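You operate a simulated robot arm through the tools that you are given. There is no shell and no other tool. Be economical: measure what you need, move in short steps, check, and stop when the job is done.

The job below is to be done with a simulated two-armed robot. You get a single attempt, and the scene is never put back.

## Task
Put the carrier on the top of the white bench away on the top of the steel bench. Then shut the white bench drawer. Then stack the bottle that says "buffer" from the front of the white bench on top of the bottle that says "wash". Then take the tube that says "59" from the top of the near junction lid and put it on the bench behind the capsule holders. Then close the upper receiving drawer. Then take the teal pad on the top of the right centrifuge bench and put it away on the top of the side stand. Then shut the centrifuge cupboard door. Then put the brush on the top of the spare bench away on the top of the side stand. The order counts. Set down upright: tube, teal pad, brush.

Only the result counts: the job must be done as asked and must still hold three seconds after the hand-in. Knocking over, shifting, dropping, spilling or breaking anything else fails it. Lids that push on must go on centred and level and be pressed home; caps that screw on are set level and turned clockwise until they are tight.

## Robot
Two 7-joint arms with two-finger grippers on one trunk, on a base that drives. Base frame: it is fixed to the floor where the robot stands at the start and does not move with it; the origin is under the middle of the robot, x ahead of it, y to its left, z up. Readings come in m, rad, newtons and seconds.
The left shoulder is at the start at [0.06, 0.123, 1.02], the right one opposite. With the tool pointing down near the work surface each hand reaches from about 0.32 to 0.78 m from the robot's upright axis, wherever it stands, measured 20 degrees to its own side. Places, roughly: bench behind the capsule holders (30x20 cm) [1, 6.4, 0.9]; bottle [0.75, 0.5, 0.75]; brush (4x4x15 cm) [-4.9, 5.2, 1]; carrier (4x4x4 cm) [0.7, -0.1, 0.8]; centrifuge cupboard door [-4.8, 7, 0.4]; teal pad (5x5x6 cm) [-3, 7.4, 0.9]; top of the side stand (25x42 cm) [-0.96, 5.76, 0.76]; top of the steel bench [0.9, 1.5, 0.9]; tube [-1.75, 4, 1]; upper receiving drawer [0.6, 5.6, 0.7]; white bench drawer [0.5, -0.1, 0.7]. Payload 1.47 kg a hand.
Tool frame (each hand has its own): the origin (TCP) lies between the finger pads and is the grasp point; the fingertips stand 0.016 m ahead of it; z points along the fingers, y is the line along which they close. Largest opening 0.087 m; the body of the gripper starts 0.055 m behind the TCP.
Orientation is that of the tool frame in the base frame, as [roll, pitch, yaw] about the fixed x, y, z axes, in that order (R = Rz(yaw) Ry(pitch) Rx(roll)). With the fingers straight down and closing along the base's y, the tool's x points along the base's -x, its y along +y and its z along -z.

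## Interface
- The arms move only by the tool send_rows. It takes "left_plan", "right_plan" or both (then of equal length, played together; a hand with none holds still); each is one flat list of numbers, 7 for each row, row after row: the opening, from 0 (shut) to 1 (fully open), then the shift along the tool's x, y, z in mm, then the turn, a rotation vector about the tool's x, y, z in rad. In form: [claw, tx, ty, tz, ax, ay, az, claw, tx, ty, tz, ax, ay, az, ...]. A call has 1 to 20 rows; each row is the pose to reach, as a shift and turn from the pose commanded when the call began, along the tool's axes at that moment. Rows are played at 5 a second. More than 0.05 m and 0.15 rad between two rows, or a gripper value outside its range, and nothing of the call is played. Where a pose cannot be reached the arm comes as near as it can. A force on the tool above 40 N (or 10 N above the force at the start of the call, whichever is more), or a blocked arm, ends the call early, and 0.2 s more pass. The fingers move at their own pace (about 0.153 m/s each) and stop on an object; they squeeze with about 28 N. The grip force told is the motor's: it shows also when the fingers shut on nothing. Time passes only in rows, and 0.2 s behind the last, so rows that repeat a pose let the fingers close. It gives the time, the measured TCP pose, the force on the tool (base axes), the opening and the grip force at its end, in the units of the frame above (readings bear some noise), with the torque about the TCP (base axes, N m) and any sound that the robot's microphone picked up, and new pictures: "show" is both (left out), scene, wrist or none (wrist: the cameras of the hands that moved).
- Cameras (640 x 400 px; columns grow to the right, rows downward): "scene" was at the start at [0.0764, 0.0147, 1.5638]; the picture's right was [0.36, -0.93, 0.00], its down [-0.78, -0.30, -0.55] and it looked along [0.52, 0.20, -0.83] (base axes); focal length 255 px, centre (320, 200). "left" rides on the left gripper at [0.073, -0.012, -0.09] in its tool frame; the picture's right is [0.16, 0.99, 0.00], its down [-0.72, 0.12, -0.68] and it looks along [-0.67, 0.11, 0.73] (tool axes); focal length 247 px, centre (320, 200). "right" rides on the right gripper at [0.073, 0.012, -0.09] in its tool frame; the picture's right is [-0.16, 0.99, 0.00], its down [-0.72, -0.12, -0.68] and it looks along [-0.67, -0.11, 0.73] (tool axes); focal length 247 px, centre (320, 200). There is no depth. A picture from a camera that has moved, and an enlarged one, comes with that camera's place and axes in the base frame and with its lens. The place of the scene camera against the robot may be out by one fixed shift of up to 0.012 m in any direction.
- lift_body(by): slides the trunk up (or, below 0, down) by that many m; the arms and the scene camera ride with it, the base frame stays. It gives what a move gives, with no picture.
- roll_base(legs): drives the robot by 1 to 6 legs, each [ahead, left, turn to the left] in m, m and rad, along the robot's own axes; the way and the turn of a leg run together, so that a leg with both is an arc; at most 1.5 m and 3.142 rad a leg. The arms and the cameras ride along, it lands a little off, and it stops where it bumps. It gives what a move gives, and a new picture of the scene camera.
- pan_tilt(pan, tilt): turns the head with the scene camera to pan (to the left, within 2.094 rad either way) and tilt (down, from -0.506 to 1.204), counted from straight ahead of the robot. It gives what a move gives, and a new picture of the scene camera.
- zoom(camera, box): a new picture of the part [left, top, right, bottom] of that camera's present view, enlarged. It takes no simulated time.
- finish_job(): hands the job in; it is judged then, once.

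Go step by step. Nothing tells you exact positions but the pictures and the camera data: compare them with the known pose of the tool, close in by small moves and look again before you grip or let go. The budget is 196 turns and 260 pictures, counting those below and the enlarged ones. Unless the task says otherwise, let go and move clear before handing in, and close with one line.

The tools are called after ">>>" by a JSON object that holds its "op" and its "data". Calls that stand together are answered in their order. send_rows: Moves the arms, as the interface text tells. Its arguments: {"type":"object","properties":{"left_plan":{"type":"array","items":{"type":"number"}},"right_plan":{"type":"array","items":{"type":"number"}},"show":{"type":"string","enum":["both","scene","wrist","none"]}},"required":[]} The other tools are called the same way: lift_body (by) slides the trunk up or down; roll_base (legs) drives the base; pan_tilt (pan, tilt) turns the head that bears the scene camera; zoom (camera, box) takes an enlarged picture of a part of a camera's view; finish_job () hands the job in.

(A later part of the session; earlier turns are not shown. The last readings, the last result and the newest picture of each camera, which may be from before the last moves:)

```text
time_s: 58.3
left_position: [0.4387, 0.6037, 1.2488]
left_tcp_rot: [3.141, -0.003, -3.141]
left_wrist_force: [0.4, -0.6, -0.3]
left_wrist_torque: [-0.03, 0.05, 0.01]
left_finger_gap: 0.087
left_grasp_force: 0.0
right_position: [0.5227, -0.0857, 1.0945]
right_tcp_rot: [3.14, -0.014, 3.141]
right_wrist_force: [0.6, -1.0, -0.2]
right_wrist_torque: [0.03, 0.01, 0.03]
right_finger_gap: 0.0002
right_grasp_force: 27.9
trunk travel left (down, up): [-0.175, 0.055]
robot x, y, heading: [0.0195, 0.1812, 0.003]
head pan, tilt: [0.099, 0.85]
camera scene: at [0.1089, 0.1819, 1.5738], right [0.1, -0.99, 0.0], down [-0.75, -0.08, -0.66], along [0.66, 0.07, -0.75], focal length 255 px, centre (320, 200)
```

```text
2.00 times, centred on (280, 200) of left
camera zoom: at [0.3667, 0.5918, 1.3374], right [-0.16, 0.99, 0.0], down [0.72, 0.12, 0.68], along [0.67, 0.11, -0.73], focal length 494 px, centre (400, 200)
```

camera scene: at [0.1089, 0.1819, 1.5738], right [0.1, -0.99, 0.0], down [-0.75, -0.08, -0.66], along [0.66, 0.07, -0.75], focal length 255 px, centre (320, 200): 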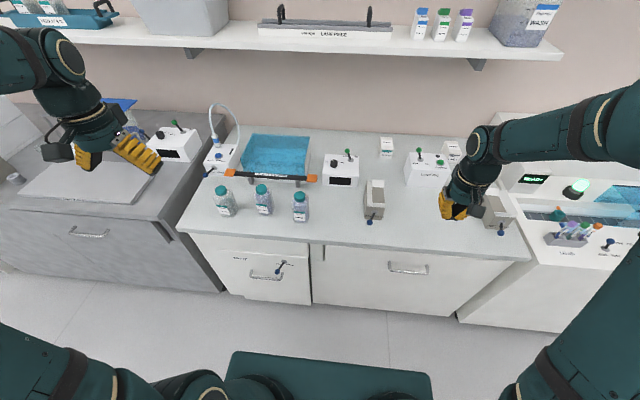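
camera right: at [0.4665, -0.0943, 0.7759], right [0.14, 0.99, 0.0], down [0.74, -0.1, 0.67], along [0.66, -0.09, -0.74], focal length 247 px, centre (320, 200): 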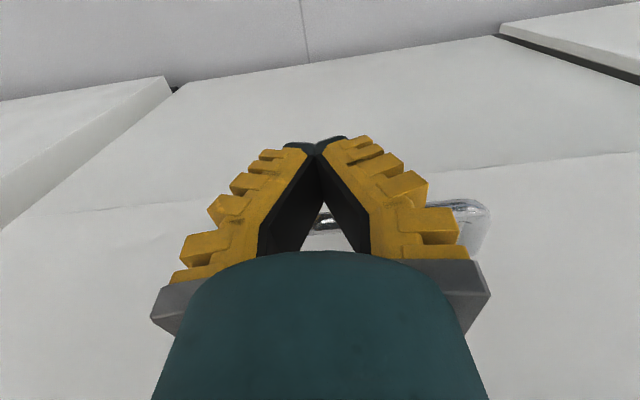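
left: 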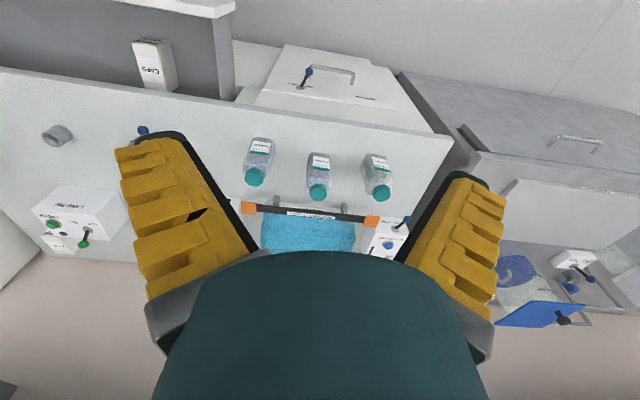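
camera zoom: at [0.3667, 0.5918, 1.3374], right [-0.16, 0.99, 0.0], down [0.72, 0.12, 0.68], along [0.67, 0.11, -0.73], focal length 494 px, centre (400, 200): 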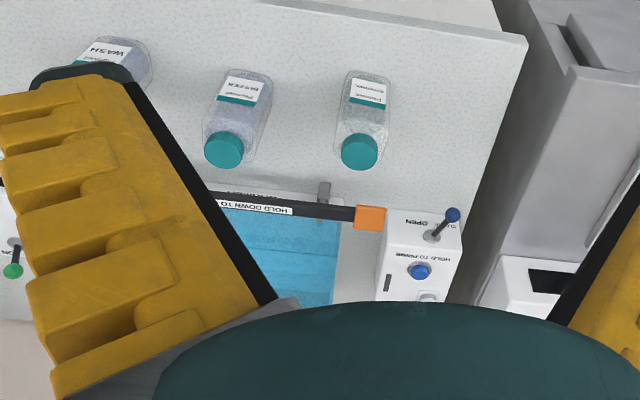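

Buffer's cap top triangulates to about (0.716, 0.455, 0.915). I'll bring the left hand above it.

>>> {"op": "send_rows", "data": {"left_plan": [1, -35, -19, 27, 0, 0, 0, 1, -70, -38, 54, 0, 0, 0, 1, -105, -57, 81, 0, 0, 0, 1, -140, -76, 108, 0, 0, 0, 1, -175, -95, 135, 0, 0, 0, 1, -210, -114, 162, 0, 0, 0, 1, -245, -133, 189, 0, 0, 0, 1, -275, -149, 215, 0, 0, 0, 1, -275, -149, 215, 0, 0, 0], "show": "wrist"}}

```text
time_s: 60.3
left_position: [0.7115, 0.4539, 1.0336]
left_tcp_rot: [3.141, 0.0, -3.14]
left_wrist_force: [-0.4, -0.2, 0.4]
left_wrist_torque: [-0.01, 0.01, 0.0]
left_finger_gap: 0.087
left_grasp_force: 0.0
right_position: [0.5216, -0.0855, 1.0954]
right_tcp_rot: [3.14, -0.013, -3.138]
right_wrist_force: [0.0, -0.3, 0.1]
right_wrist_torque: [0.0, -0.01, -0.01]
right_finger_gap: 0.0
right_grasp_force: 28.2
trunk travel left (down, up): [-0.175, 0.055]
robot x, y, heading: [0.0185, 0.1864, 0.002]
head pan, tilt: [0.099, 0.85]
camera left: at [0.6395, 0.4412, 1.1226], right [-0.16, 0.99, 0.0], down [0.72, 0.12, 0.68], along [0.67, 0.11, -0.73], focal length 247 px, centre (320, 200)
```

left: 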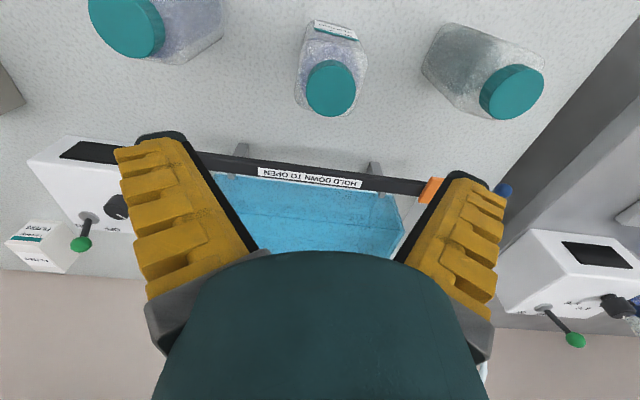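

Buffer is at about (0.707, 0.461). I'll align and go down to just above the cap for a check.

>>> {"op": "send_rows", "data": {"left_plan": [1, 4, 7, 30, 0, 0, 0, 1, 4, 7, 65, 0, 0, 0, 1, 4, 7, 90, 0, 0, 0, 1, 4, 7, 90, 0, 0, 0], "show": "wrist"}}

>>> {"op": "zoom", "data": {"camera": "scene", "box": [180, 120, 340, 220]}}

```text
time_s: 61.3
left_position: [0.708, 0.4615, 0.945]
left_tcp_rot: [-3.141, 0.001, -3.139]
left_wrist_force: [-0.5, 0.0, 1.3]
left_wrist_torque: [0.0, -0.01, 0.04]
left_finger_gap: 0.087
left_grasp_force: 0.1
right_position: [0.5218, -0.0858, 1.0952]
right_tcp_rot: [3.14, -0.014, -3.141]
right_wrist_force: [1.0, 0.6, 0.2]
right_wrist_torque: [-0.02, 0.0, 0.0]
right_finger_gap: 0.0
right_grasp_force: 28.5
trunk travel left (down, up): [-0.175, 0.055]
robot x, y, heading: [0.0181, 0.1848, 0.004]
head pan, tilt: [0.099, 0.85]
camera left: at [0.6362, 0.4487, 1.0343], right [-0.16, 0.99, 0.0], down [0.72, 0.12, 0.68], along [0.67, 0.11, -0.73], focal length 247 px, centre (320, 200)
```

left: 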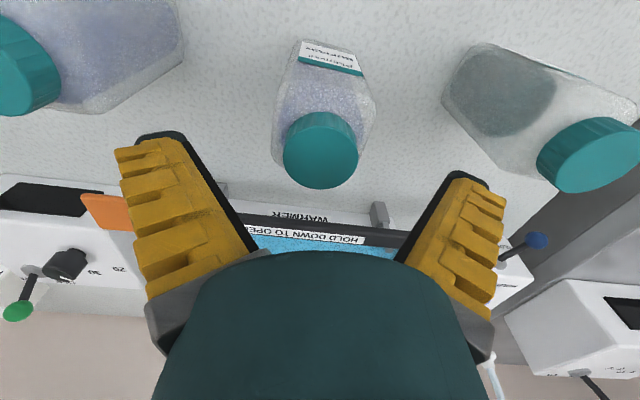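

```text
4.00 times, centred on (260, 170) of scene
camera zoom: at [0.1073, 0.1815, 1.574], right [0.1, -0.99, 0.0], down [-0.75, -0.08, -0.66], along [0.66, 0.07, -0.75], focal length 1019 px, centre (560, 320)
```

zoom: 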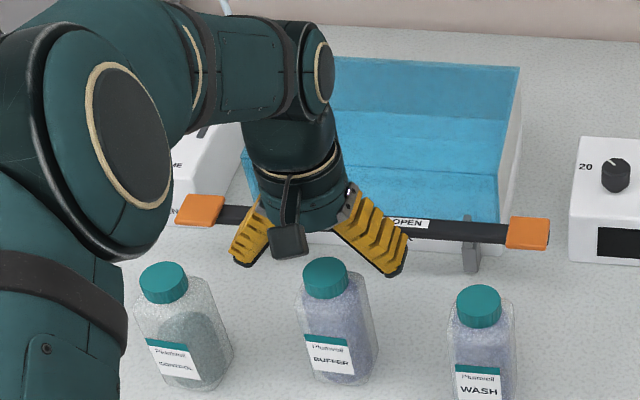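

The cap is centred between the fingers; the bottle looks turned about 0.2 rad. I'll match that turn, go down to the body, and close.

>>> {"op": "send_rows", "data": {"left_plan": [1, 0, -1, 10, 0, 0, 0.1, 1, 0, -1, 25, 0, 0, 0.2, 1, 0, -1, 50, 0, 0, 0.2, 1, 0, -1, 76, 0, 0, 0.2, 1, 0, -1, 76, 0, 0, 0.2, 0, 0, -1, 76, 0, 0, 0.2, 0, 0, -1, 76, 0, 0, 0.2, 0, 0, -1, 76, 0, 0, 0.2], "show": "both"}}

```text
time_s: 62.4
left_position: [0.7161, 0.4596, 0.8828]
left_tcp_rot: [3.138, 0.015, 2.944]
left_wrist_force: [-4.9, -3.3, 20.1]
left_wrist_torque: [0.13, 0.15, 0.0]
left_finger_gap: 0.0881
left_grasp_force: 0.0
right_position: [0.5205, -0.0857, 1.0948]
right_tcp_rot: [3.14, -0.012, -3.14]
right_wrist_force: [0.2, 1.0, 0.0]
right_wrist_torque: [0.01, 0.06, 0.0]
right_finger_gap: 0.0001
right_grasp_force: 28.1
trunk travel left (down, up): [-0.175, 0.055]
robot x, y, heading: [0.0173, 0.181, -0.002]
head pan, tilt: [0.099, 0.85]
stopped in row 5 (left hand): the force on the tool passed its limit at 48 N (the readings are from after the stop); the commanded pose is now the measured one
camera scene: at [0.1067, 0.1814, 1.5741], right [0.1, -0.99, 0.0], down [-0.75, -0.08, -0.66], along [0.66, 0.07, -0.75], focal length 255 px, centre (320, 200)
camera left: at [0.6411, 0.4619, 0.9699], right [0.04, 1.0, 0.0], down [0.72, -0.03, 0.69], along [0.69, -0.03, -0.72], focal length 247 px, centre (320, 200)
```

scene: 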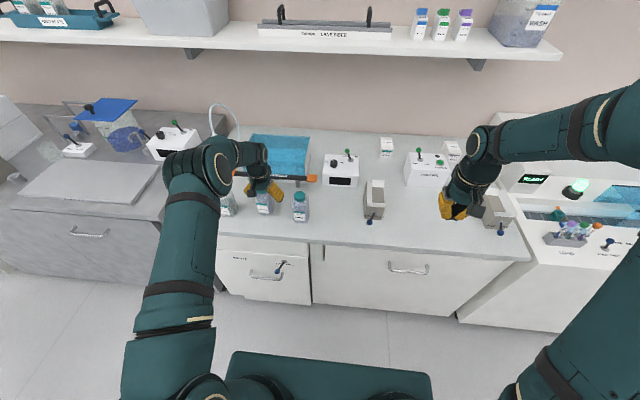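
left: 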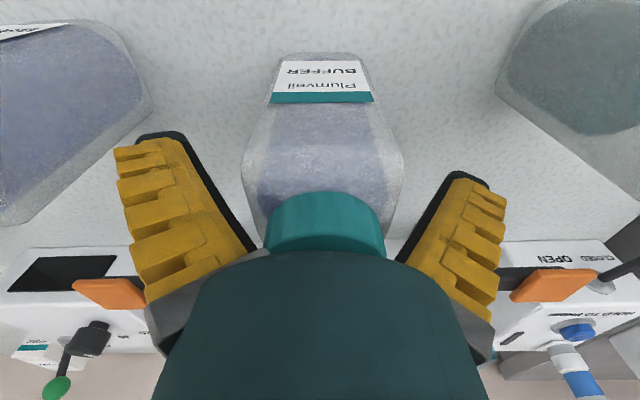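

The palm touched the cap; the bottle still stands. I'll back off 3 mm, recentre slightly and close there.

>>> {"op": "send_rows", "data": {"left_plan": [1, 5, -1, -4, 0, 0, 0, 1, 5, -1, -4, 0, 0, 0, 0.6, 5, -1, -4, 0, 0, 0, 0, 5, -1, -4, 0, 0, 0, 0, 5, -1, -4, 0, 0, 0, 0, 5, -1, -4, 0, 0, 0], "show": "wrist"}}

>>> {"op": "zoom", "data": {"camera": "scene", "box": [180, 120, 340, 220]}}

```text
time_s: 63.8
left_position: [0.711, 0.4603, 0.8832]
left_tcp_rot: [3.138, 0.013, 2.943]
left_wrist_force: [0.1, 2.8, 10.6]
left_wrist_torque: [0.49, -0.22, 0.08]
left_finger_gap: 0.0618
left_grasp_force: 27.4
right_position: [0.5207, -0.0855, 1.0954]
right_tcp_rot: [3.139, -0.013, -3.14]
right_wrist_force: [-0.4, -0.1, -0.7]
right_wrist_torque: [0.02, -0.05, 0.01]
right_finger_gap: 0.0
right_grasp_force: 28.7
trunk travel left (down, up): [-0.175, 0.055]
robot x, y, heading: [0.0204, 0.1848, 0.003]
head pan, tilt: [0.099, 0.85]
camera left: at [0.635, 0.4627, 0.972], right [0.04, 1.0, 0.0], down [0.72, -0.03, 0.69], along [0.69, -0.03, -0.72], focal length 247 px, centre (320, 200)
```

left: 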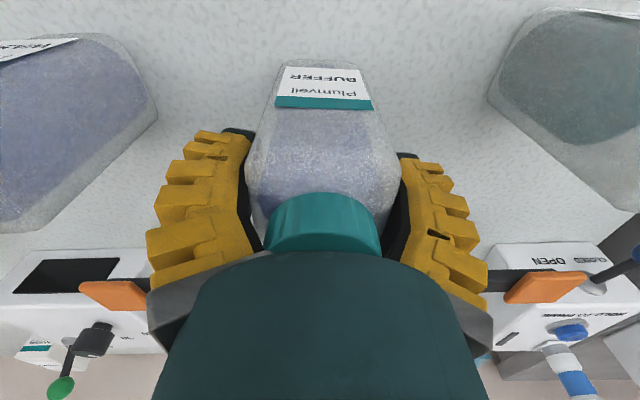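

```text
4.00 times, centred on (260, 170) of scene
camera zoom: at [0.1065, 0.1815, 1.574], right [0.1, -0.99, 0.0], down [-0.75, -0.08, -0.66], along [0.66, 0.07, -0.75], focal length 1019 px, centre (560, 320)
```

zoom: 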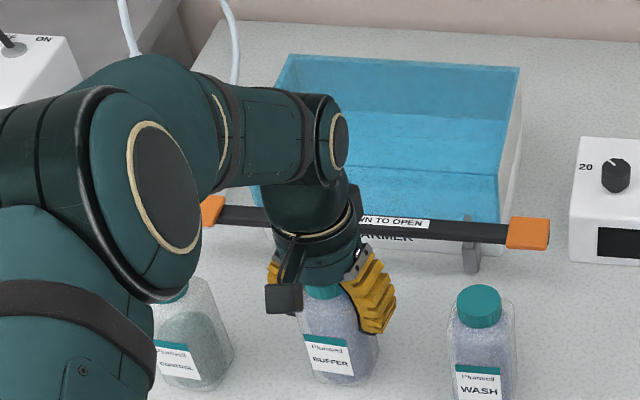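

The bottle is gripped on its body (62 mm). I'll lift it well above the caps.

>>> {"op": "send_rows", "data": {"left_plan": [0, 0, 0, -10, 0, 0, 0, 0, 0, 0, -30, 0, 0, 0, 0, 0, 0, -60, 0, 0, 0, 0, 0, 0, -100, 0, 0, 0, 0, 0, 0, -140, 0, 0, 0, 0, 0, 0, -180, 0, 0, 0, 0, 0, 0, -180, 0, 0, 0]}}

>>> {"op": "zoom", "data": {"camera": "scene", "box": [180, 120, 340, 220]}}

>>> {"op": "zoom", "data": {"camera": "right", "box": [0, 0, 640, 400]}}

```text
time_s: 65.3
left_position: [0.7098, 0.4631, 1.0607]
left_tcp_rot: [3.139, 0.01, 2.941]
left_wrist_force: [-0.1, 0.3, -2.2]
left_wrist_torque: [-0.02, 0.0, -0.03]
left_finger_gap: 0.0594
left_grasp_force: 28.0
right_position: [0.5214, -0.0853, 1.094]
right_tcp_rot: [3.14, -0.015, -3.14]
right_wrist_force: [0.6, -0.3, 0.5]
right_wrist_torque: [0.03, 0.03, 0.0]
right_finger_gap: 0.0
right_grasp_force: 27.8
trunk travel left (down, up): [-0.175, 0.055]
robot x, y, heading: [0.0209, 0.1827, 0.0]
head pan, tilt: [0.099, 0.85]
camera scene: at [0.1086, 0.1821, 1.5738], right [0.1, -0.99, 0.0], down [-0.75, -0.08, -0.66], along [0.66, 0.07, -0.75], focal length 255 px, centre (320, 200)
camera left: at [0.635, 0.4645, 1.1501], right [0.04, 1.0, 0.0], down [0.72, -0.03, 0.69], along [0.69, -0.03, -0.73], focal length 247 px, centre (320, 200)
```

scene: 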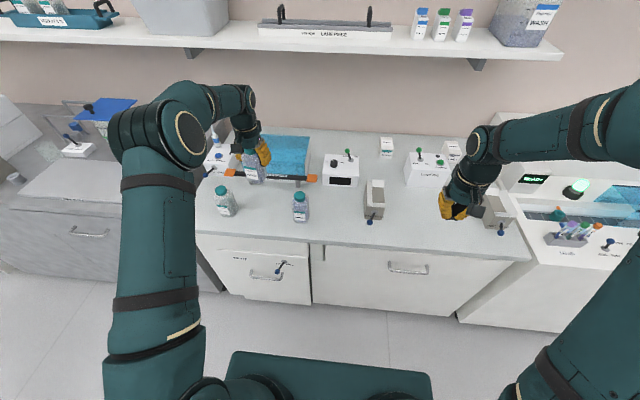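
left: 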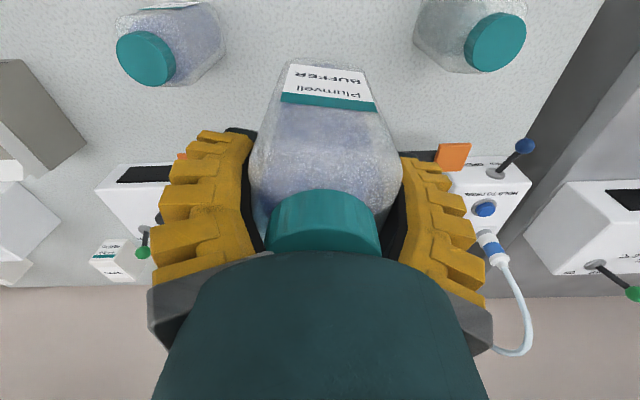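

```text
4.00 times, centred on (260, 170) of scene
camera zoom: at [0.1086, 0.1821, 1.5738], right [0.1, -0.99, 0.0], down [-0.75, -0.08, -0.66], along [0.66, 0.07, -0.75], focal length 1019 px, centre (560, 320)
```

zoom: 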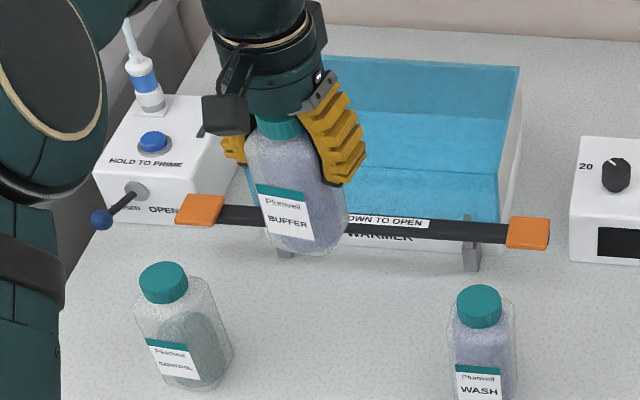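

```text
1.00 times, centred on (320, 200) of right (not enlarged: the box is as wide or as high as the picture)
camera zoom: at [0.4514, -0.0739, 1.1855], right [0.16, 0.99, 0.0], down [0.73, -0.12, 0.67], along [0.66, -0.11, -0.74], focal length 247 px, centre (320, 200)
```

zoom: 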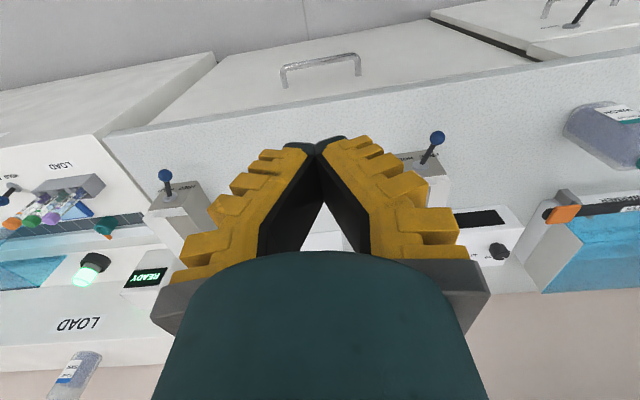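

I'll bring the right hand over as a second viewpoint to locate the wash cap accurately.

>>> {"op": "send_rows", "data": {"right_plan": [0, -5, 10, -40, 0, 0, 0, 0, -20, 50, -56, 0, 0, 0, 0, -40, 90, -56, 0, 0, 0, 0, -60, 130, -56, 0, 0, 0, 0, -80, 165, -56, 0, 0, 0, 0, -98, 195, -56, 0, 0, 0, 0, -98, 195, -56, 0, 0, 0], "show": "wrist"}}

```text
time_s: 67.0
left_position: [0.7099, 0.4606, 1.0617]
left_tcp_rot: [3.136, 0.011, 2.942]
left_wrist_force: [0.0, 0.4, -1.8]
left_wrist_torque: [0.0, -0.02, 0.04]
left_finger_gap: 0.0596
left_grasp_force: 28.1
right_position: [0.6204, 0.1105, 1.1514]
right_tcp_rot: [-3.141, -0.012, -3.141]
right_wrist_force: [-1.0, -0.1, 0.0]
right_wrist_torque: [0.0, -0.05, -0.02]
right_finger_gap: 0.0
right_grasp_force: 28.0
trunk travel left (down, up): [-0.175, 0.055]
robot x, y, heading: [0.0192, 0.1799, -0.006]
head pan, tilt: [0.099, 0.85]
camera right: at [0.5495, 0.1216, 1.2418], right [0.16, 0.99, 0.0], down [0.73, -0.12, 0.67], along [0.66, -0.11, -0.74], focal length 247 px, centre (320, 200)
```

right: 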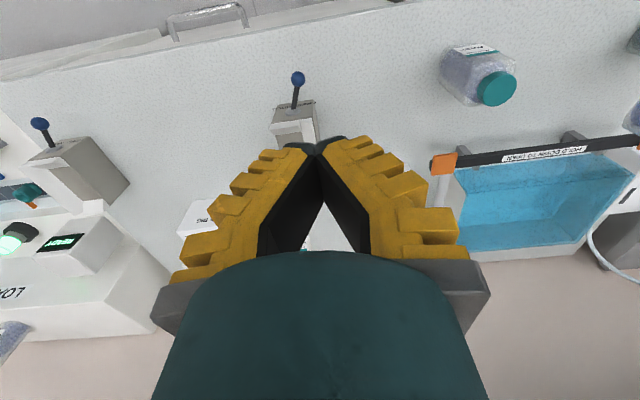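

>>> {"op": "zoom", "data": {"camera": "right", "box": [420, 20, 580, 120]}}

>>> {"op": "zoom", "data": {"camera": "left", "box": [90, 0, 250, 100]}}

```text
4.00 times, centred on (500, 70) of right
camera zoom: at [0.5495, 0.1216, 1.2418], right [0.16, 0.99, 0.0], down [0.73, -0.12, 0.67], along [0.66, -0.11, -0.74], focal length 988 px, centre (-400, 720)
```

zoom: 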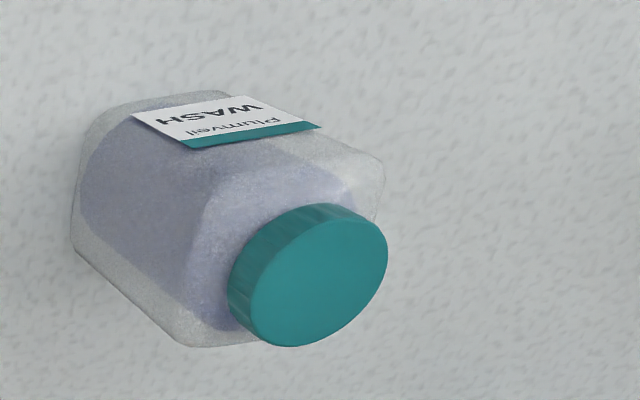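

```text
4.00 times, centred on (170, 50) of left
camera zoom: at [0.6341, 0.4637, 1.1505], right [0.04, 1.0, 0.0], down [0.72, -0.03, 0.69], along [0.69, -0.03, -0.72], focal length 988 px, centre (920, 800)
```

zoom: 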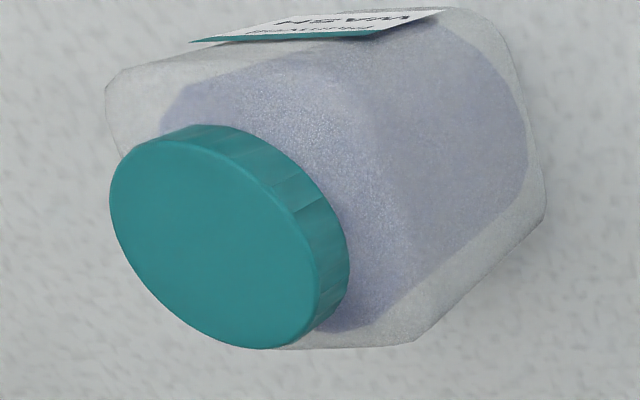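

Wash's cap top is at about (0.6845, 0.320, 0.932). Now I'll check how the held bottle sits in the grip.

>>> {"op": "zoom", "data": {"camera": "left", "box": [220, 40, 428, 270]}}

>>> {"op": "zoom", "data": {"camera": "scene", "box": [220, 130, 300, 180]}}

```text
1.74 times, centred on (324, 155) of left
camera zoom: at [0.6341, 0.4637, 1.1505], right [0.04, 1.0, 0.0], down [0.72, -0.03, 0.69], along [0.69, -0.03, -0.72], focal length 430 px, centre (313, 278)
```

zoom: 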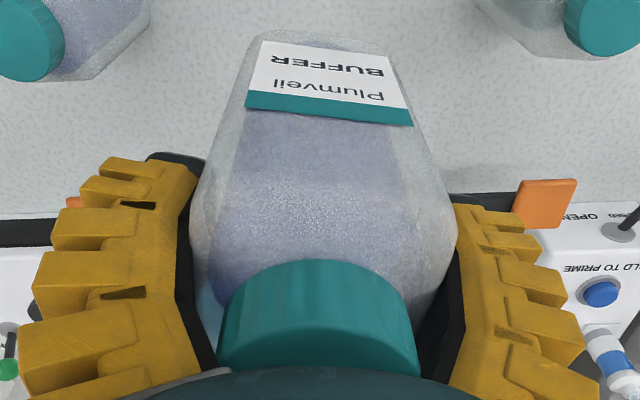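

```text
8.00 times, centred on (260, 155) of scene
camera zoom: at [0.1073, 0.1811, 1.574], right [0.1, -0.99, 0.0], down [-0.75, -0.08, -0.66], along [0.66, 0.07, -0.75], focal length 2038 px, centre (800, 560)
```

zoom: 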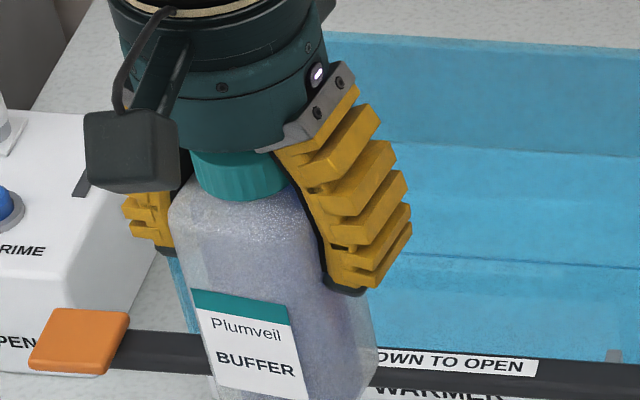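

The bottle sits nearly centred in the grip. I'll carry it over the wash bottle, staying 4 cm above its cap.

>>> {"op": "send_rows", "data": {"left_plan": [0, -1, -35, 0, 0, 0, 0, 0, -3, -70, 0, 0, 0, 0, 0, -5, -105, 0, 0, 0, 0, 0, -7, -143, 0, 0, 0, 0, 0, -7, -143, 0, 0, 0, 0], "show": "wrist"}}

>>> {"op": "zoom", "data": {"camera": "right", "box": [400, 0, 600, 125]}}

>>> {"op": "zoom", "data": {"camera": "scene", "box": [240, 140, 360, 215]}}

```text
time_s: 68.2
left_position: [0.6874, 0.3186, 1.0605]
left_tcp_rot: [3.141, 0.01, 2.943]
left_wrist_force: [0.1, -0.2, -2.3]
left_wrist_torque: [0.0, -0.04, 0.0]
left_finger_gap: 0.0586
left_grasp_force: 28.0
right_position: [0.6205, 0.1119, 1.1503]
right_tcp_rot: [3.14, -0.014, -3.139]
right_wrist_force: [-0.1, 0.1, 0.3]
right_wrist_torque: [0.01, 0.02, 0.01]
right_finger_gap: 0.0
right_grasp_force: 28.6
trunk travel left (down, up): [-0.175, 0.055]
robot x, y, heading: [0.0177, 0.1837, -0.003]
head pan, tilt: [0.099, 0.85]
camera left: at [0.6127, 0.3209, 1.148], right [0.04, 1.0, 0.0], down [0.72, -0.03, 0.69], along [0.69, -0.03, -0.73], focal length 247 px, centre (320, 200)
```

left: 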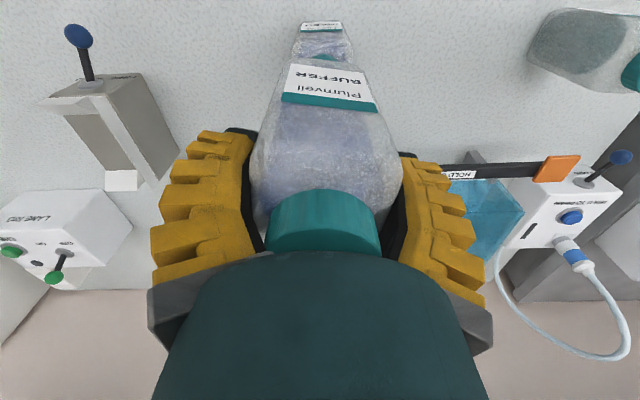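

```text
3.20 times, centred on (500, 62) of right
camera zoom: at [0.5499, 0.1227, 1.2416], right [0.16, 0.99, 0.0], down [0.73, -0.12, 0.67], along [0.66, -0.11, -0.74], focal length 790 px, centre (-256, 640)
```

zoom: 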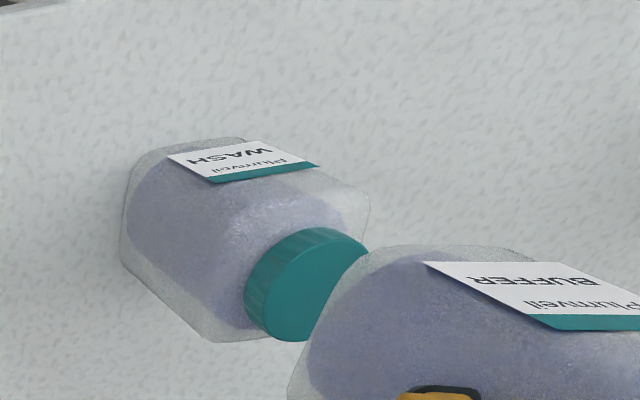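

```text
5.33 times, centred on (300, 178) of scene
camera zoom: at [0.108, 0.1827, 1.5739], right [0.1, -0.99, 0.0], down [-0.75, -0.08, -0.66], along [0.66, 0.07, -0.75], focal length 1359 px, centre (427, 320)
```

zoom: 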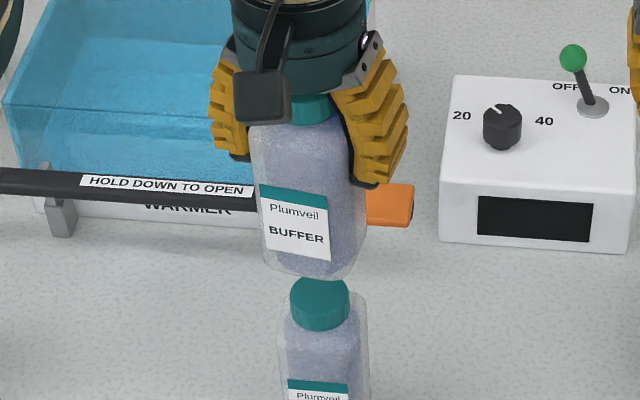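

Alignment agrees to within a few mm. I'll lower slowly toward contact.

>>> {"op": "send_rows", "data": {"left_plan": [0, 2, 1, 15, 0, 0, 0, 0, 2, 1, 28, 0, 0, 0, 0, 2, 1, 34, 0, 0, 0, 0, 2, 1, 37, 0, 0, 0, 0, 2, 1, 37, 0, 0, 0], "show": "wrist"}}

>>> {"op": "zoom", "data": {"camera": "right", "box": [400, 0, 600, 125]}}

>>> {"op": "zoom", "data": {"camera": "scene", "box": [240, 140, 360, 215]}}

```text
time_s: 69.3
left_position: [0.6846, 0.3209, 1.0245]
left_tcp_rot: [3.14, 0.011, 2.942]
left_wrist_force: [0.0, 0.3, -2.0]
left_wrist_torque: [0.0, 0.0, -0.03]
left_finger_gap: 0.059
left_grasp_force: 27.8
right_position: [0.6207, 0.1102, 1.1501]
right_tcp_rot: [3.14, -0.012, -3.141]
right_wrist_force: [0.1, -0.4, -0.8]
right_wrist_torque: [-0.01, 0.0, -0.01]
right_finger_gap: 0.0002
right_grasp_force: 28.1
trunk travel left (down, up): [-0.175, 0.055]
robot x, y, heading: [0.0204, 0.1853, -0.001]
head pan, tilt: [0.099, 0.85]
camera left: at [0.6106, 0.3228, 1.1132], right [0.04, 1.0, 0.0], down [0.72, -0.03, 0.69], along [0.69, -0.03, -0.72], focal length 247 px, centre (320, 200)
```

left: 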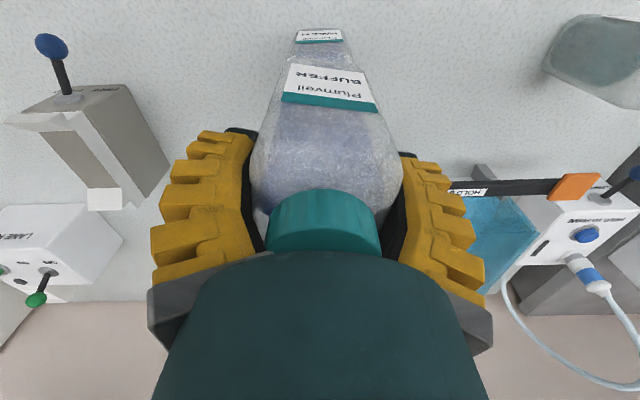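

```text
3.20 times, centred on (500, 62) of right
camera zoom: at [0.5498, 0.1218, 1.2416], right [0.16, 0.99, 0.0], down [0.73, -0.12, 0.67], along [0.66, -0.11, -0.74], focal length 790 px, centre (-256, 640)
```

zoom: 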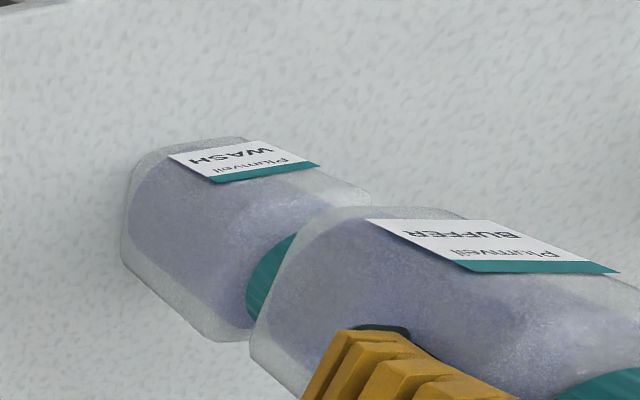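

```text
5.33 times, centred on (300, 178) of scene
camera zoom: at [0.1078, 0.1818, 1.5739], right [0.1, -0.99, 0.0], down [-0.75, -0.08, -0.66], along [0.66, 0.07, -0.75], focal length 1359 px, centre (427, 320)
```

zoom: 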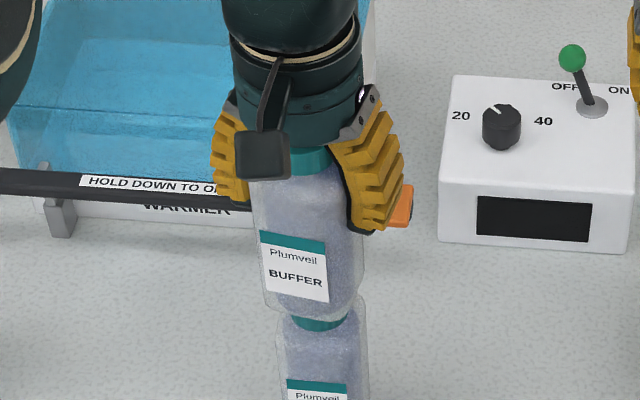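

Close to contact. I'll nudge 2.5 mm right and lower in 1.5 mm steps.

>>> {"op": "send_rows", "data": {"left_plan": [0, 0, -2.5, 0, 0, 0, 0, 0, 0, -2.5, 2, 0, 0, 0, 0, 0, -2.5, 3.5, 0, 0, 0, 0, 0, -2.5, 5, 0, 0, 0], "show": "none"}}

```text
time_s: 70.3
left_position: [0.6846, 0.3194, 1.0202]
left_tcp_rot: [3.139, 0.012, 2.944]
left_wrist_force: [0.6, 0.8, -1.4]
left_wrist_torque: [0.0, 0.01, 0.02]
left_finger_gap: 0.0589
left_grasp_force: 28.3
right_position: [0.6198, 0.1101, 1.1522]
right_tcp_rot: [3.141, -0.015, -3.14]
right_wrist_force: [-0.3, 0.2, 0.1]
right_wrist_torque: [-0.01, 0.03, 0.01]
right_finger_gap: 0.0
right_grasp_force: 28.0
trunk travel left (down, up): [-0.175, 0.055]
robot x, y, heading: [0.0172, 0.1834, -0.0]
head pan, tilt: [0.099, 0.85]
```

>>> {"op": "send_rows", "data": {"left_plan": [0, 0, 0, 1.5, 0, 0, 0, 0, 0, 0, 3, 0, 0, 0, 0, 0, 0, 4, 0, 0, 0], "show": "none"}}

>>> {"op": "zoom", "data": {"camera": "scene", "box": [240, 140, 360, 215]}}

```text
time_s: 71.2
left_position: [0.6843, 0.318, 1.0153]
left_tcp_rot: [3.137, 0.012, 2.942]
left_wrist_force: [0.3, 1.0, 0.9]
left_wrist_torque: [-0.02, -0.05, 0.04]
left_finger_gap: 0.0588
left_grasp_force: 27.8
right_position: [0.6197, 0.1104, 1.1508]
right_tcp_rot: [3.139, -0.012, -3.14]
right_wrist_force: [-0.5, 0.1, 0.3]
right_wrist_torque: [0.0, -0.01, -0.01]
right_finger_gap: 0.0
right_grasp_force: 28.5
trunk travel left (down, up): [-0.175, 0.055]
robot x, y, heading: [0.0186, 0.1855, 0.003]
head pan, tilt: [0.099, 0.85]
```

```text
5.33 times, centred on (300, 178) of scene
camera zoom: at [0.1075, 0.1817, 1.574], right [0.1, -0.99, 0.0], down [-0.75, -0.08, -0.66], along [0.66, 0.07, -0.75], focal length 1359 px, centre (427, 320)
```

zoom: 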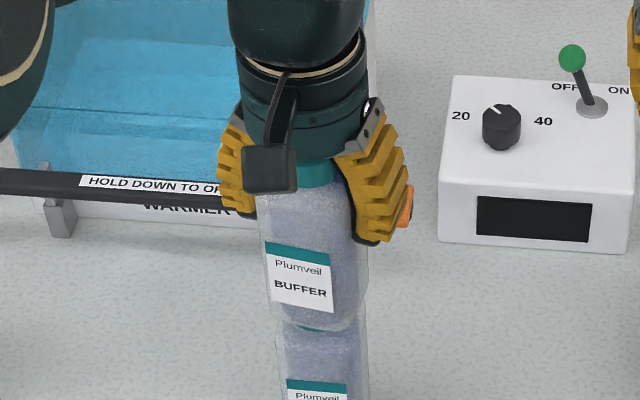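

Contact is starting (force sign flipped). One more millimetre to seat it.

>>> {"op": "send_rows", "data": {"left_plan": [0, 0, 0, 1, 0, 0, 0, 0, 0, 0, 1, 0, 0, 0], "show": "none"}}

```text
time_s: 71.8
left_position: [0.6844, 0.3179, 1.0151]
left_tcp_rot: [3.138, 0.015, 2.943]
left_wrist_force: [-0.7, -0.4, 9.6]
left_wrist_torque: [-0.06, 0.16, 0.03]
left_finger_gap: 0.0585
left_grasp_force: 28.2
right_position: [0.6194, 0.1098, 1.1519]
right_tcp_rot: [3.139, -0.009, -3.14]
right_wrist_force: [-1.0, 0.0, 0.9]
right_wrist_torque: [0.0, 0.01, -0.01]
right_finger_gap: 0.0001
right_grasp_force: 28.2
trunk travel left (down, up): [-0.175, 0.055]
robot x, y, heading: [0.0192, 0.1847, 0.002]
head pan, tilt: [0.099, 0.85]
```

It's seated at about 10 N. I'll open the fingers gradually and check before withdrawing.

>>> {"op": "send_rows", "data": {"left_plan": [0.66, 0, 0, 0, 0, 0, 0, 0.69, 0, 0, 0, 0, 0, 0, 0.73, 0, 0, 0, 0, 0, 0, 0.8, 0, 0, 0, 0, 0, 0, 0.9, 0, 0, 0, 0, 0, 0, 1, 0, 0, 0, 0, 0, 0, 1, 0, 0, 0, 0, 0, 0], "show": "wrist"}}

>>> {"op": "zoom", "data": {"camera": "scene", "box": [240, 140, 360, 215]}}

```text
time_s: 73.3
left_position: [0.6836, 0.3182, 1.015]
left_tcp_rot: [3.138, 0.014, 2.944]
left_wrist_force: [0.4, 0.1, -0.4]
left_wrist_torque: [0.04, 0.01, -0.01]
left_finger_gap: 0.087
left_grasp_force: 0.1
right_position: [0.6201, 0.1097, 1.1507]
right_tcp_rot: [3.14, -0.012, -3.138]
right_wrist_force: [-0.4, -0.3, 0.3]
right_wrist_torque: [0.0, -0.04, 0.01]
right_finger_gap: 0.0001
right_grasp_force: 28.2
trunk travel left (down, up): [-0.175, 0.055]
robot x, y, heading: [0.0214, 0.1869, 0.0]
head pan, tilt: [0.099, 0.85]
camera left: at [0.6103, 0.3203, 1.1034], right [0.04, 1.0, 0.0], down [0.72, -0.03, 0.69], along [0.69, -0.03, -0.72], focal length 247 px, centre (320, 200)
```

left: 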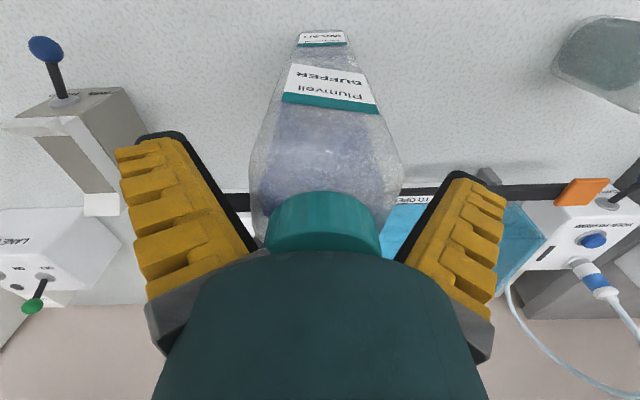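

```text
5.33 times, centred on (300, 178) of scene
camera zoom: at [0.1076, 0.1817, 1.5739], right [0.1, -0.99, 0.0], down [-0.75, -0.08, -0.66], along [0.66, 0.07, -0.75], focal length 1359 px, centre (427, 320)
```

zoom: 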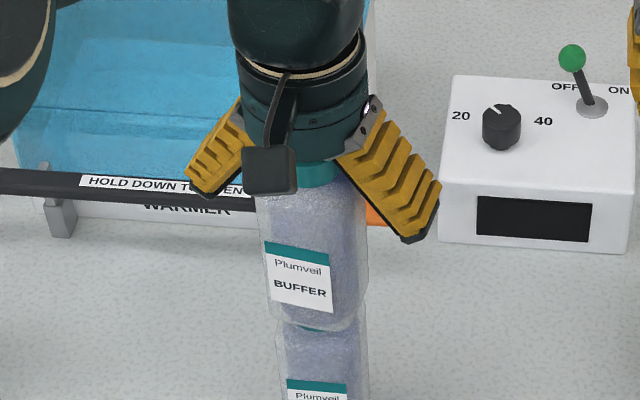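

The stack stands on its own. I'll lift straight up and pull both hands back.

>>> {"op": "send_rows", "data": {"left_plan": [1, 0, 0, -20, 0, 0, 0, 1, 0, 0, -50, 0, 0, 0, 1, 0, 0, -85, 0, 0, 0, 1, 0, 0, -120, 0, 0, 0, 1, 40, 0, -140, 0, 0, 0, 1, 85, 0, -150, 0, 0, 0, 1, 130, 20, -150, 0, 0, 0, 1, 170, 40, -150, 0, 0, 0, 1, 210, 60, -150, 0, 0, 0.0, 1, 250, 80, -150, 0, 0, -0.1, 1, 280, 90, -150, 0, 0, -0.2], "right_plan": [0, 0, 0, 0, 0, 0, 0, 0, 0, -20, 0, 0, 0, 0, 0, 30, -50, 0, 0, 0, 0, 0, 60, -80, 0, 0, 0, 0, 0, 90, -110, 0, 0, 0, 0, 0, 120, -140, 0, 0, 0, 0, 0, 150, -170, 0, 0, 0, 0, 0, 180, -190, 0, 0, 0, 0, 0, 210, -210, 0, 0, 0, 0, 0, 220, -220, 0, 0, 0, 0, 0, 220, -220, 0, 0, 0, 0], "show": "scene"}}

```text
time_s: 75.8
left_position: [0.4263, 0.4613, 1.1629]
left_tcp_rot: [3.14, 0.013, -3.139]
left_wrist_force: [-0.1, -0.2, -0.2]
left_wrist_torque: [0.01, -0.02, 0.03]
left_finger_gap: 0.0868
left_grasp_force: 0.1
right_position: [0.398, -0.1102, 1.1538]
right_tcp_rot: [3.14, -0.012, -3.141]
right_wrist_force: [0.3, -0.1, 0.5]
right_wrist_torque: [0.0, 0.01, -0.02]
right_finger_gap: 0.0
right_grasp_force: 27.7
trunk travel left (down, up): [-0.175, 0.055]
robot x, y, heading: [0.0246, 0.1854, -0.0]
head pan, tilt: [0.099, 0.85]
camera scene: at [0.1065, 0.1821, 1.574], right [0.1, -0.99, 0.0], down [-0.75, -0.08, -0.66], along [0.66, 0.07, -0.75], focal length 255 px, centre (320, 200)
```

scene: 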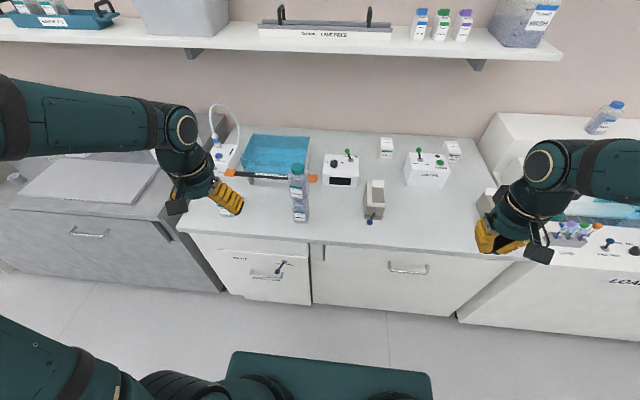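

The stack holds. Next is the tube around (-1.75, 4, 1). I'll look to the left to plan the route.

>>> {"op": "pan_tilt", "data": {"pan": 1.8, "tilt": 0.35}}

>>> {"op": "pan_tilt", "data": {"pan": 2.09, "tilt": 0.2}}

```text
time_s: 77.5
left_position: [0.4257, 0.4589, 1.1612]
left_tcp_rot: [3.141, 0.012, 3.141]
left_wrist_force: [0.1, -0.5, -0.1]
left_wrist_torque: [0.01, -0.01, -0.02]
left_finger_gap: 0.087
left_grasp_force: 0.1
right_position: [0.3998, -0.1092, 1.1526]
right_tcp_rot: [3.14, -0.013, -3.14]
right_wrist_force: [-0.8, 0.1, 0.2]
right_wrist_torque: [0.0, 0.0, 0.01]
right_finger_gap: 0.0
right_grasp_force: 28.0
trunk travel left (down, up): [-0.175, 0.055]
robot x, y, heading: [0.0178, 0.1883, -0.001]
head pan, tilt: [1.799, 0.351]
camera scene: at [0.0086, 0.2646, 1.6176], right [0.97, 0.23, 0.0], down [0.08, -0.33, -0.94], along [-0.21, 0.91, -0.34], focal length 255 px, centre (320, 200)
```

scene: 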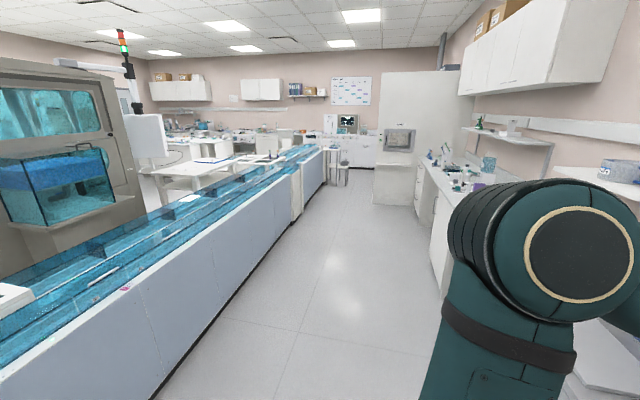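

```text
time_s: 78.3
left_position: [0.4288, 0.4603, 1.1632]
left_tcp_rot: [3.141, 0.012, 3.141]
left_wrist_force: [0.5, -0.2, 0.6]
left_wrist_torque: [0.01, 0.0, 0.01]
left_finger_gap: 0.0867
left_grasp_force: 0.0
right_position: [0.3986, -0.1097, 1.1533]
right_tcp_rot: [3.14, -0.012, -3.138]
right_wrist_force: [-0.6, 0.1, 1.0]
right_wrist_torque: [-0.01, 0.02, 0.01]
right_finger_gap: 0.0
right_grasp_force: 28.5
trunk travel left (down, up): [-0.175, 0.055]
robot x, y, heading: [0.021, 0.1848, -0.001]
head pan, tilt: [2.089, 0.201]
camera scene: at [-0.0164, 0.2548, 1.6316], right [0.87, 0.5, 0.0], down [0.1, -0.17, -0.98], along [-0.49, 0.85, -0.2], focal length 255 px, centre (320, 200)
```

scene: 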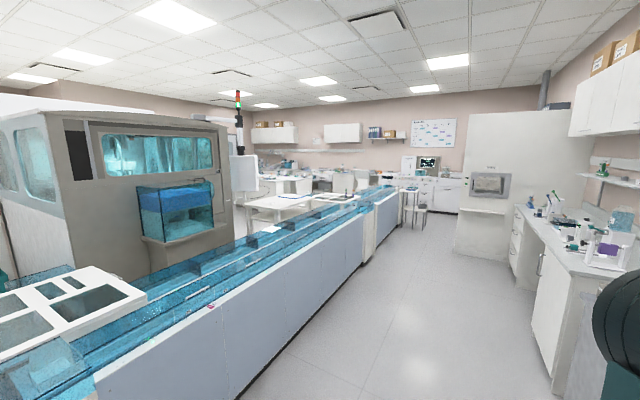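

The corridor is clear between the track line (face near x -1.16) and the benches. I'll back off, turn left, and drive along it.

>>> {"op": "roll_base", "data": {"legs": [[-0.3, 0, 0], [0, 0, 1.571], [1.5, 0, 0], [1.0, 0, 0]]}}

>>> {"op": "pan_tilt", "data": {"pan": 0.6, "tilt": 0.4}}

```text
time_s: 95.8
left_position: [-0.5041, 3.0816, 1.161]
left_tcp_rot: [-3.14, 0.012, -1.587]
left_wrist_force: [-0.8, 0.6, 0.6]
left_wrist_torque: [-0.02, 0.01, -0.02]
left_finger_gap: 0.087
left_grasp_force: 0.0
right_position: [0.0644, 3.0438, 1.1528]
right_tcp_rot: [3.141, -0.015, -1.586]
right_wrist_force: [-0.5, 0.6, 0.1]
right_wrist_torque: [-0.01, 0.02, 0.01]
right_finger_gap: 0.0
right_grasp_force: 28.1
trunk travel left (down, up): [-0.175, 0.055]
robot x, y, heading: [-0.2359, 2.6697, 1.561]
head pan, tilt: [2.089, 0.201]
camera scene: at [-0.3172, 2.6237, 1.6316], right [-0.48, 0.88, 0.0], down [0.17, 0.1, -0.98], along [-0.86, -0.47, -0.2], focal length 255 px, centre (320, 200)
```

scene: 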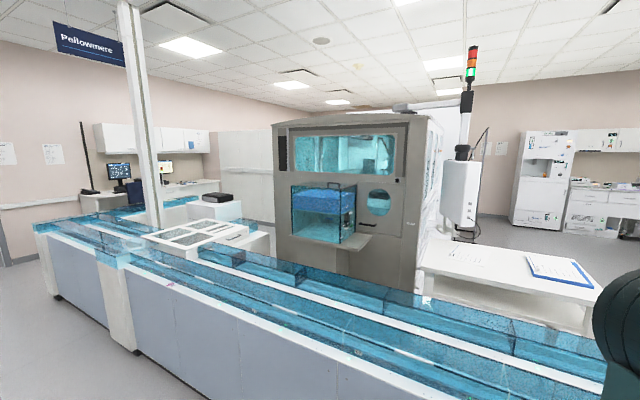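

```text
time_s: 97.4
left_position: [-0.5048, 3.0813, 1.1629]
left_tcp_rot: [3.141, 0.011, -1.588]
left_wrist_force: [-0.1, 0.0, -0.7]
left_wrist_torque: [-0.01, 0.02, -0.05]
left_finger_gap: 0.0869
left_grasp_force: 0.1
right_position: [0.0647, 3.0444, 1.1538]
right_tcp_rot: [3.141, -0.011, -1.586]
right_wrist_force: [0.0, -0.8, 0.4]
right_wrist_torque: [0.04, 0.02, 0.01]
right_finger_gap: 0.0002
right_grasp_force: 28.5
trunk travel left (down, up): [-0.175, 0.055]
robot x, y, heading: [-0.2384, 2.6681, 1.552]
head pan, tilt: [0.6, 0.4]
camera scene: at [-0.2868, 2.7454, 1.613], right [0.83, 0.55, 0.0], down [0.21, -0.32, -0.92], along [-0.51, 0.77, -0.39], focal length 255 px, centre (320, 200)
```

scene: 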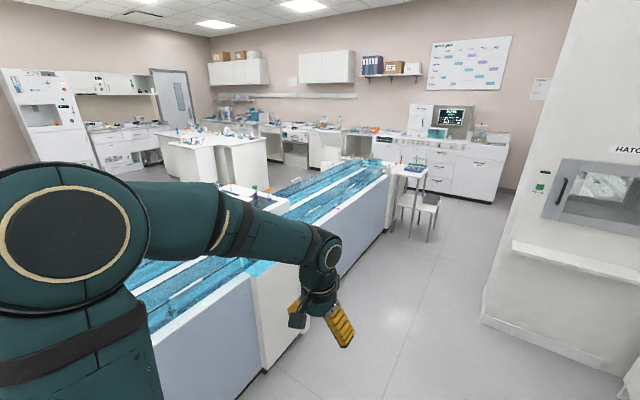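

The junction column is just ahead on the left. I'll drive on and turn to face it.

>>> {"op": "roll_base", "data": {"legs": [[1.1, 0.1, 0], [0, 0, 1.571]]}}

>>> {"op": "pan_tilt", "data": {"pan": 0.0, "tilt": 0.6}}

```text
time_s: 106.8
left_position: [-0.7328, 3.5026, 1.1622]
left_tcp_rot: [-3.141, 0.012, -0.033]
left_wrist_force: [-0.6, -0.4, 0.1]
left_wrist_torque: [0.04, -0.04, -0.02]
left_finger_gap: 0.0869
left_grasp_force: 0.1
right_position: [-0.6853, 4.0705, 1.1527]
right_tcp_rot: [3.14, -0.012, -0.034]
right_wrist_force: [0.8, 0.2, 0.3]
right_wrist_torque: [-0.02, -0.01, 0.0]
right_finger_gap: 0.0
right_grasp_force: 27.8
trunk travel left (down, up): [-0.175, 0.055]
robot x, y, heading: [-0.3194, 3.7669, 3.113]
head pan, tilt: [0.6, 0.4]
camera scene: at [-0.4025, 3.7034, 1.613], right [-0.54, 0.84, 0.0], down [0.33, 0.21, -0.92], along [-0.78, -0.49, -0.39], focal length 255 px, centre (320, 200)
```

scene: 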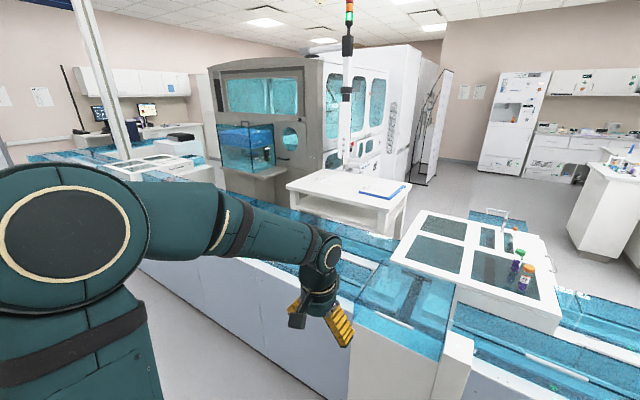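

```text
time_s: 107.8
left_position: [-0.7328, 3.5012, 1.1613]
left_tcp_rot: [3.14, 0.011, -0.032]
left_wrist_force: [0.6, 0.3, -0.3]
left_wrist_torque: [0.01, -0.01, -0.03]
left_finger_gap: 0.087
left_grasp_force: 0.0
right_position: [-0.6845, 4.0707, 1.1529]
right_tcp_rot: [3.139, -0.011, -0.033]
right_wrist_force: [0.1, 0.4, 0.4]
right_wrist_torque: [0.0, 0.01, 0.0]
right_finger_gap: 0.0
right_grasp_force: 27.5
trunk travel left (down, up): [-0.175, 0.055]
robot x, y, heading: [-0.3139, 3.7627, 3.112]
head pan, tilt: [0.0, 0.6]
camera scene: at [-0.4127, 3.7561, 1.5948], right [0.03, 1.0, 0.0], down [0.56, -0.02, -0.83], along [-0.82, 0.03, -0.56], focal length 255 px, centre (320, 200)
```

scene: 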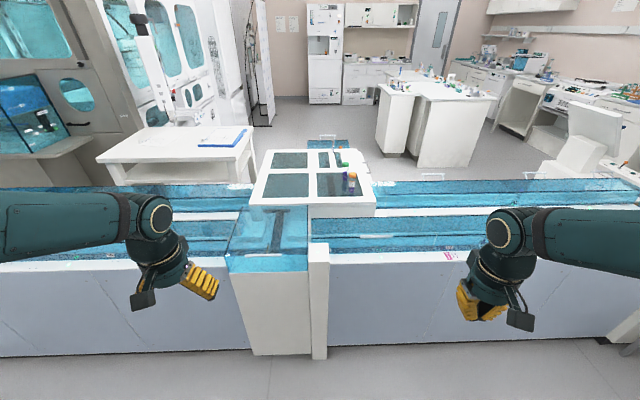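

The white panelled lid with tubes is ahead. I'll enlarge to read their labels.

>>> {"op": "zoom", "data": {"camera": "scene", "box": [240, 130, 400, 230]}}

>>> {"op": "zoom", "data": {"camera": "scene", "box": [325, 150, 373, 180]}}

```text
4.00 times, centred on (320, 180) of scene
camera zoom: at [-0.4127, 3.7561, 1.5948], right [0.03, 1.0, 0.0], down [0.56, -0.02, -0.83], along [-0.82, 0.03, -0.56], focal length 1019 px, centre (320, 280)
```

zoom: 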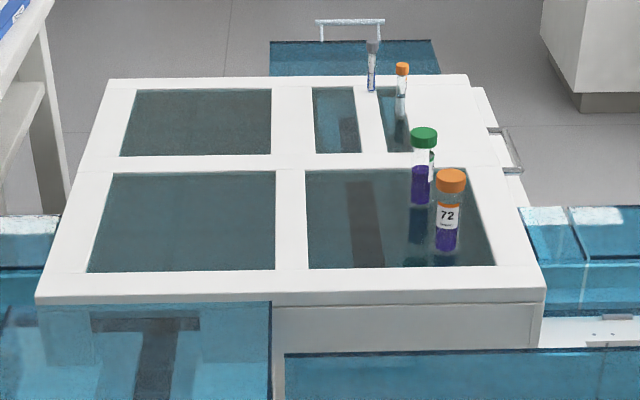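

```text
13.33 times, centred on (349, 165) of scene
camera zoom: at [-0.4127, 3.7561, 1.5948], right [0.03, 1.0, 0.0], down [0.56, -0.02, -0.83], along [-0.82, 0.03, -0.56], focal length 3397 px, centre (-67, 667)
```

zoom: 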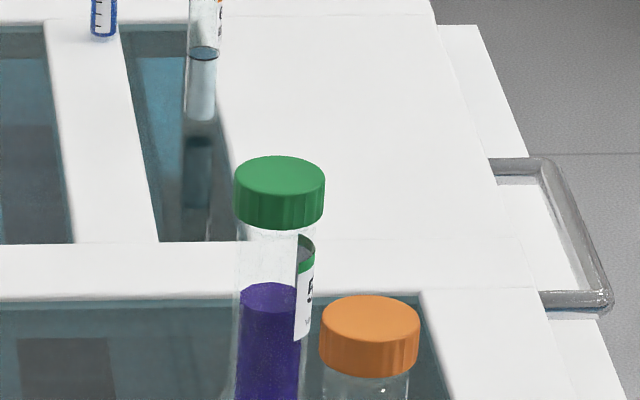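

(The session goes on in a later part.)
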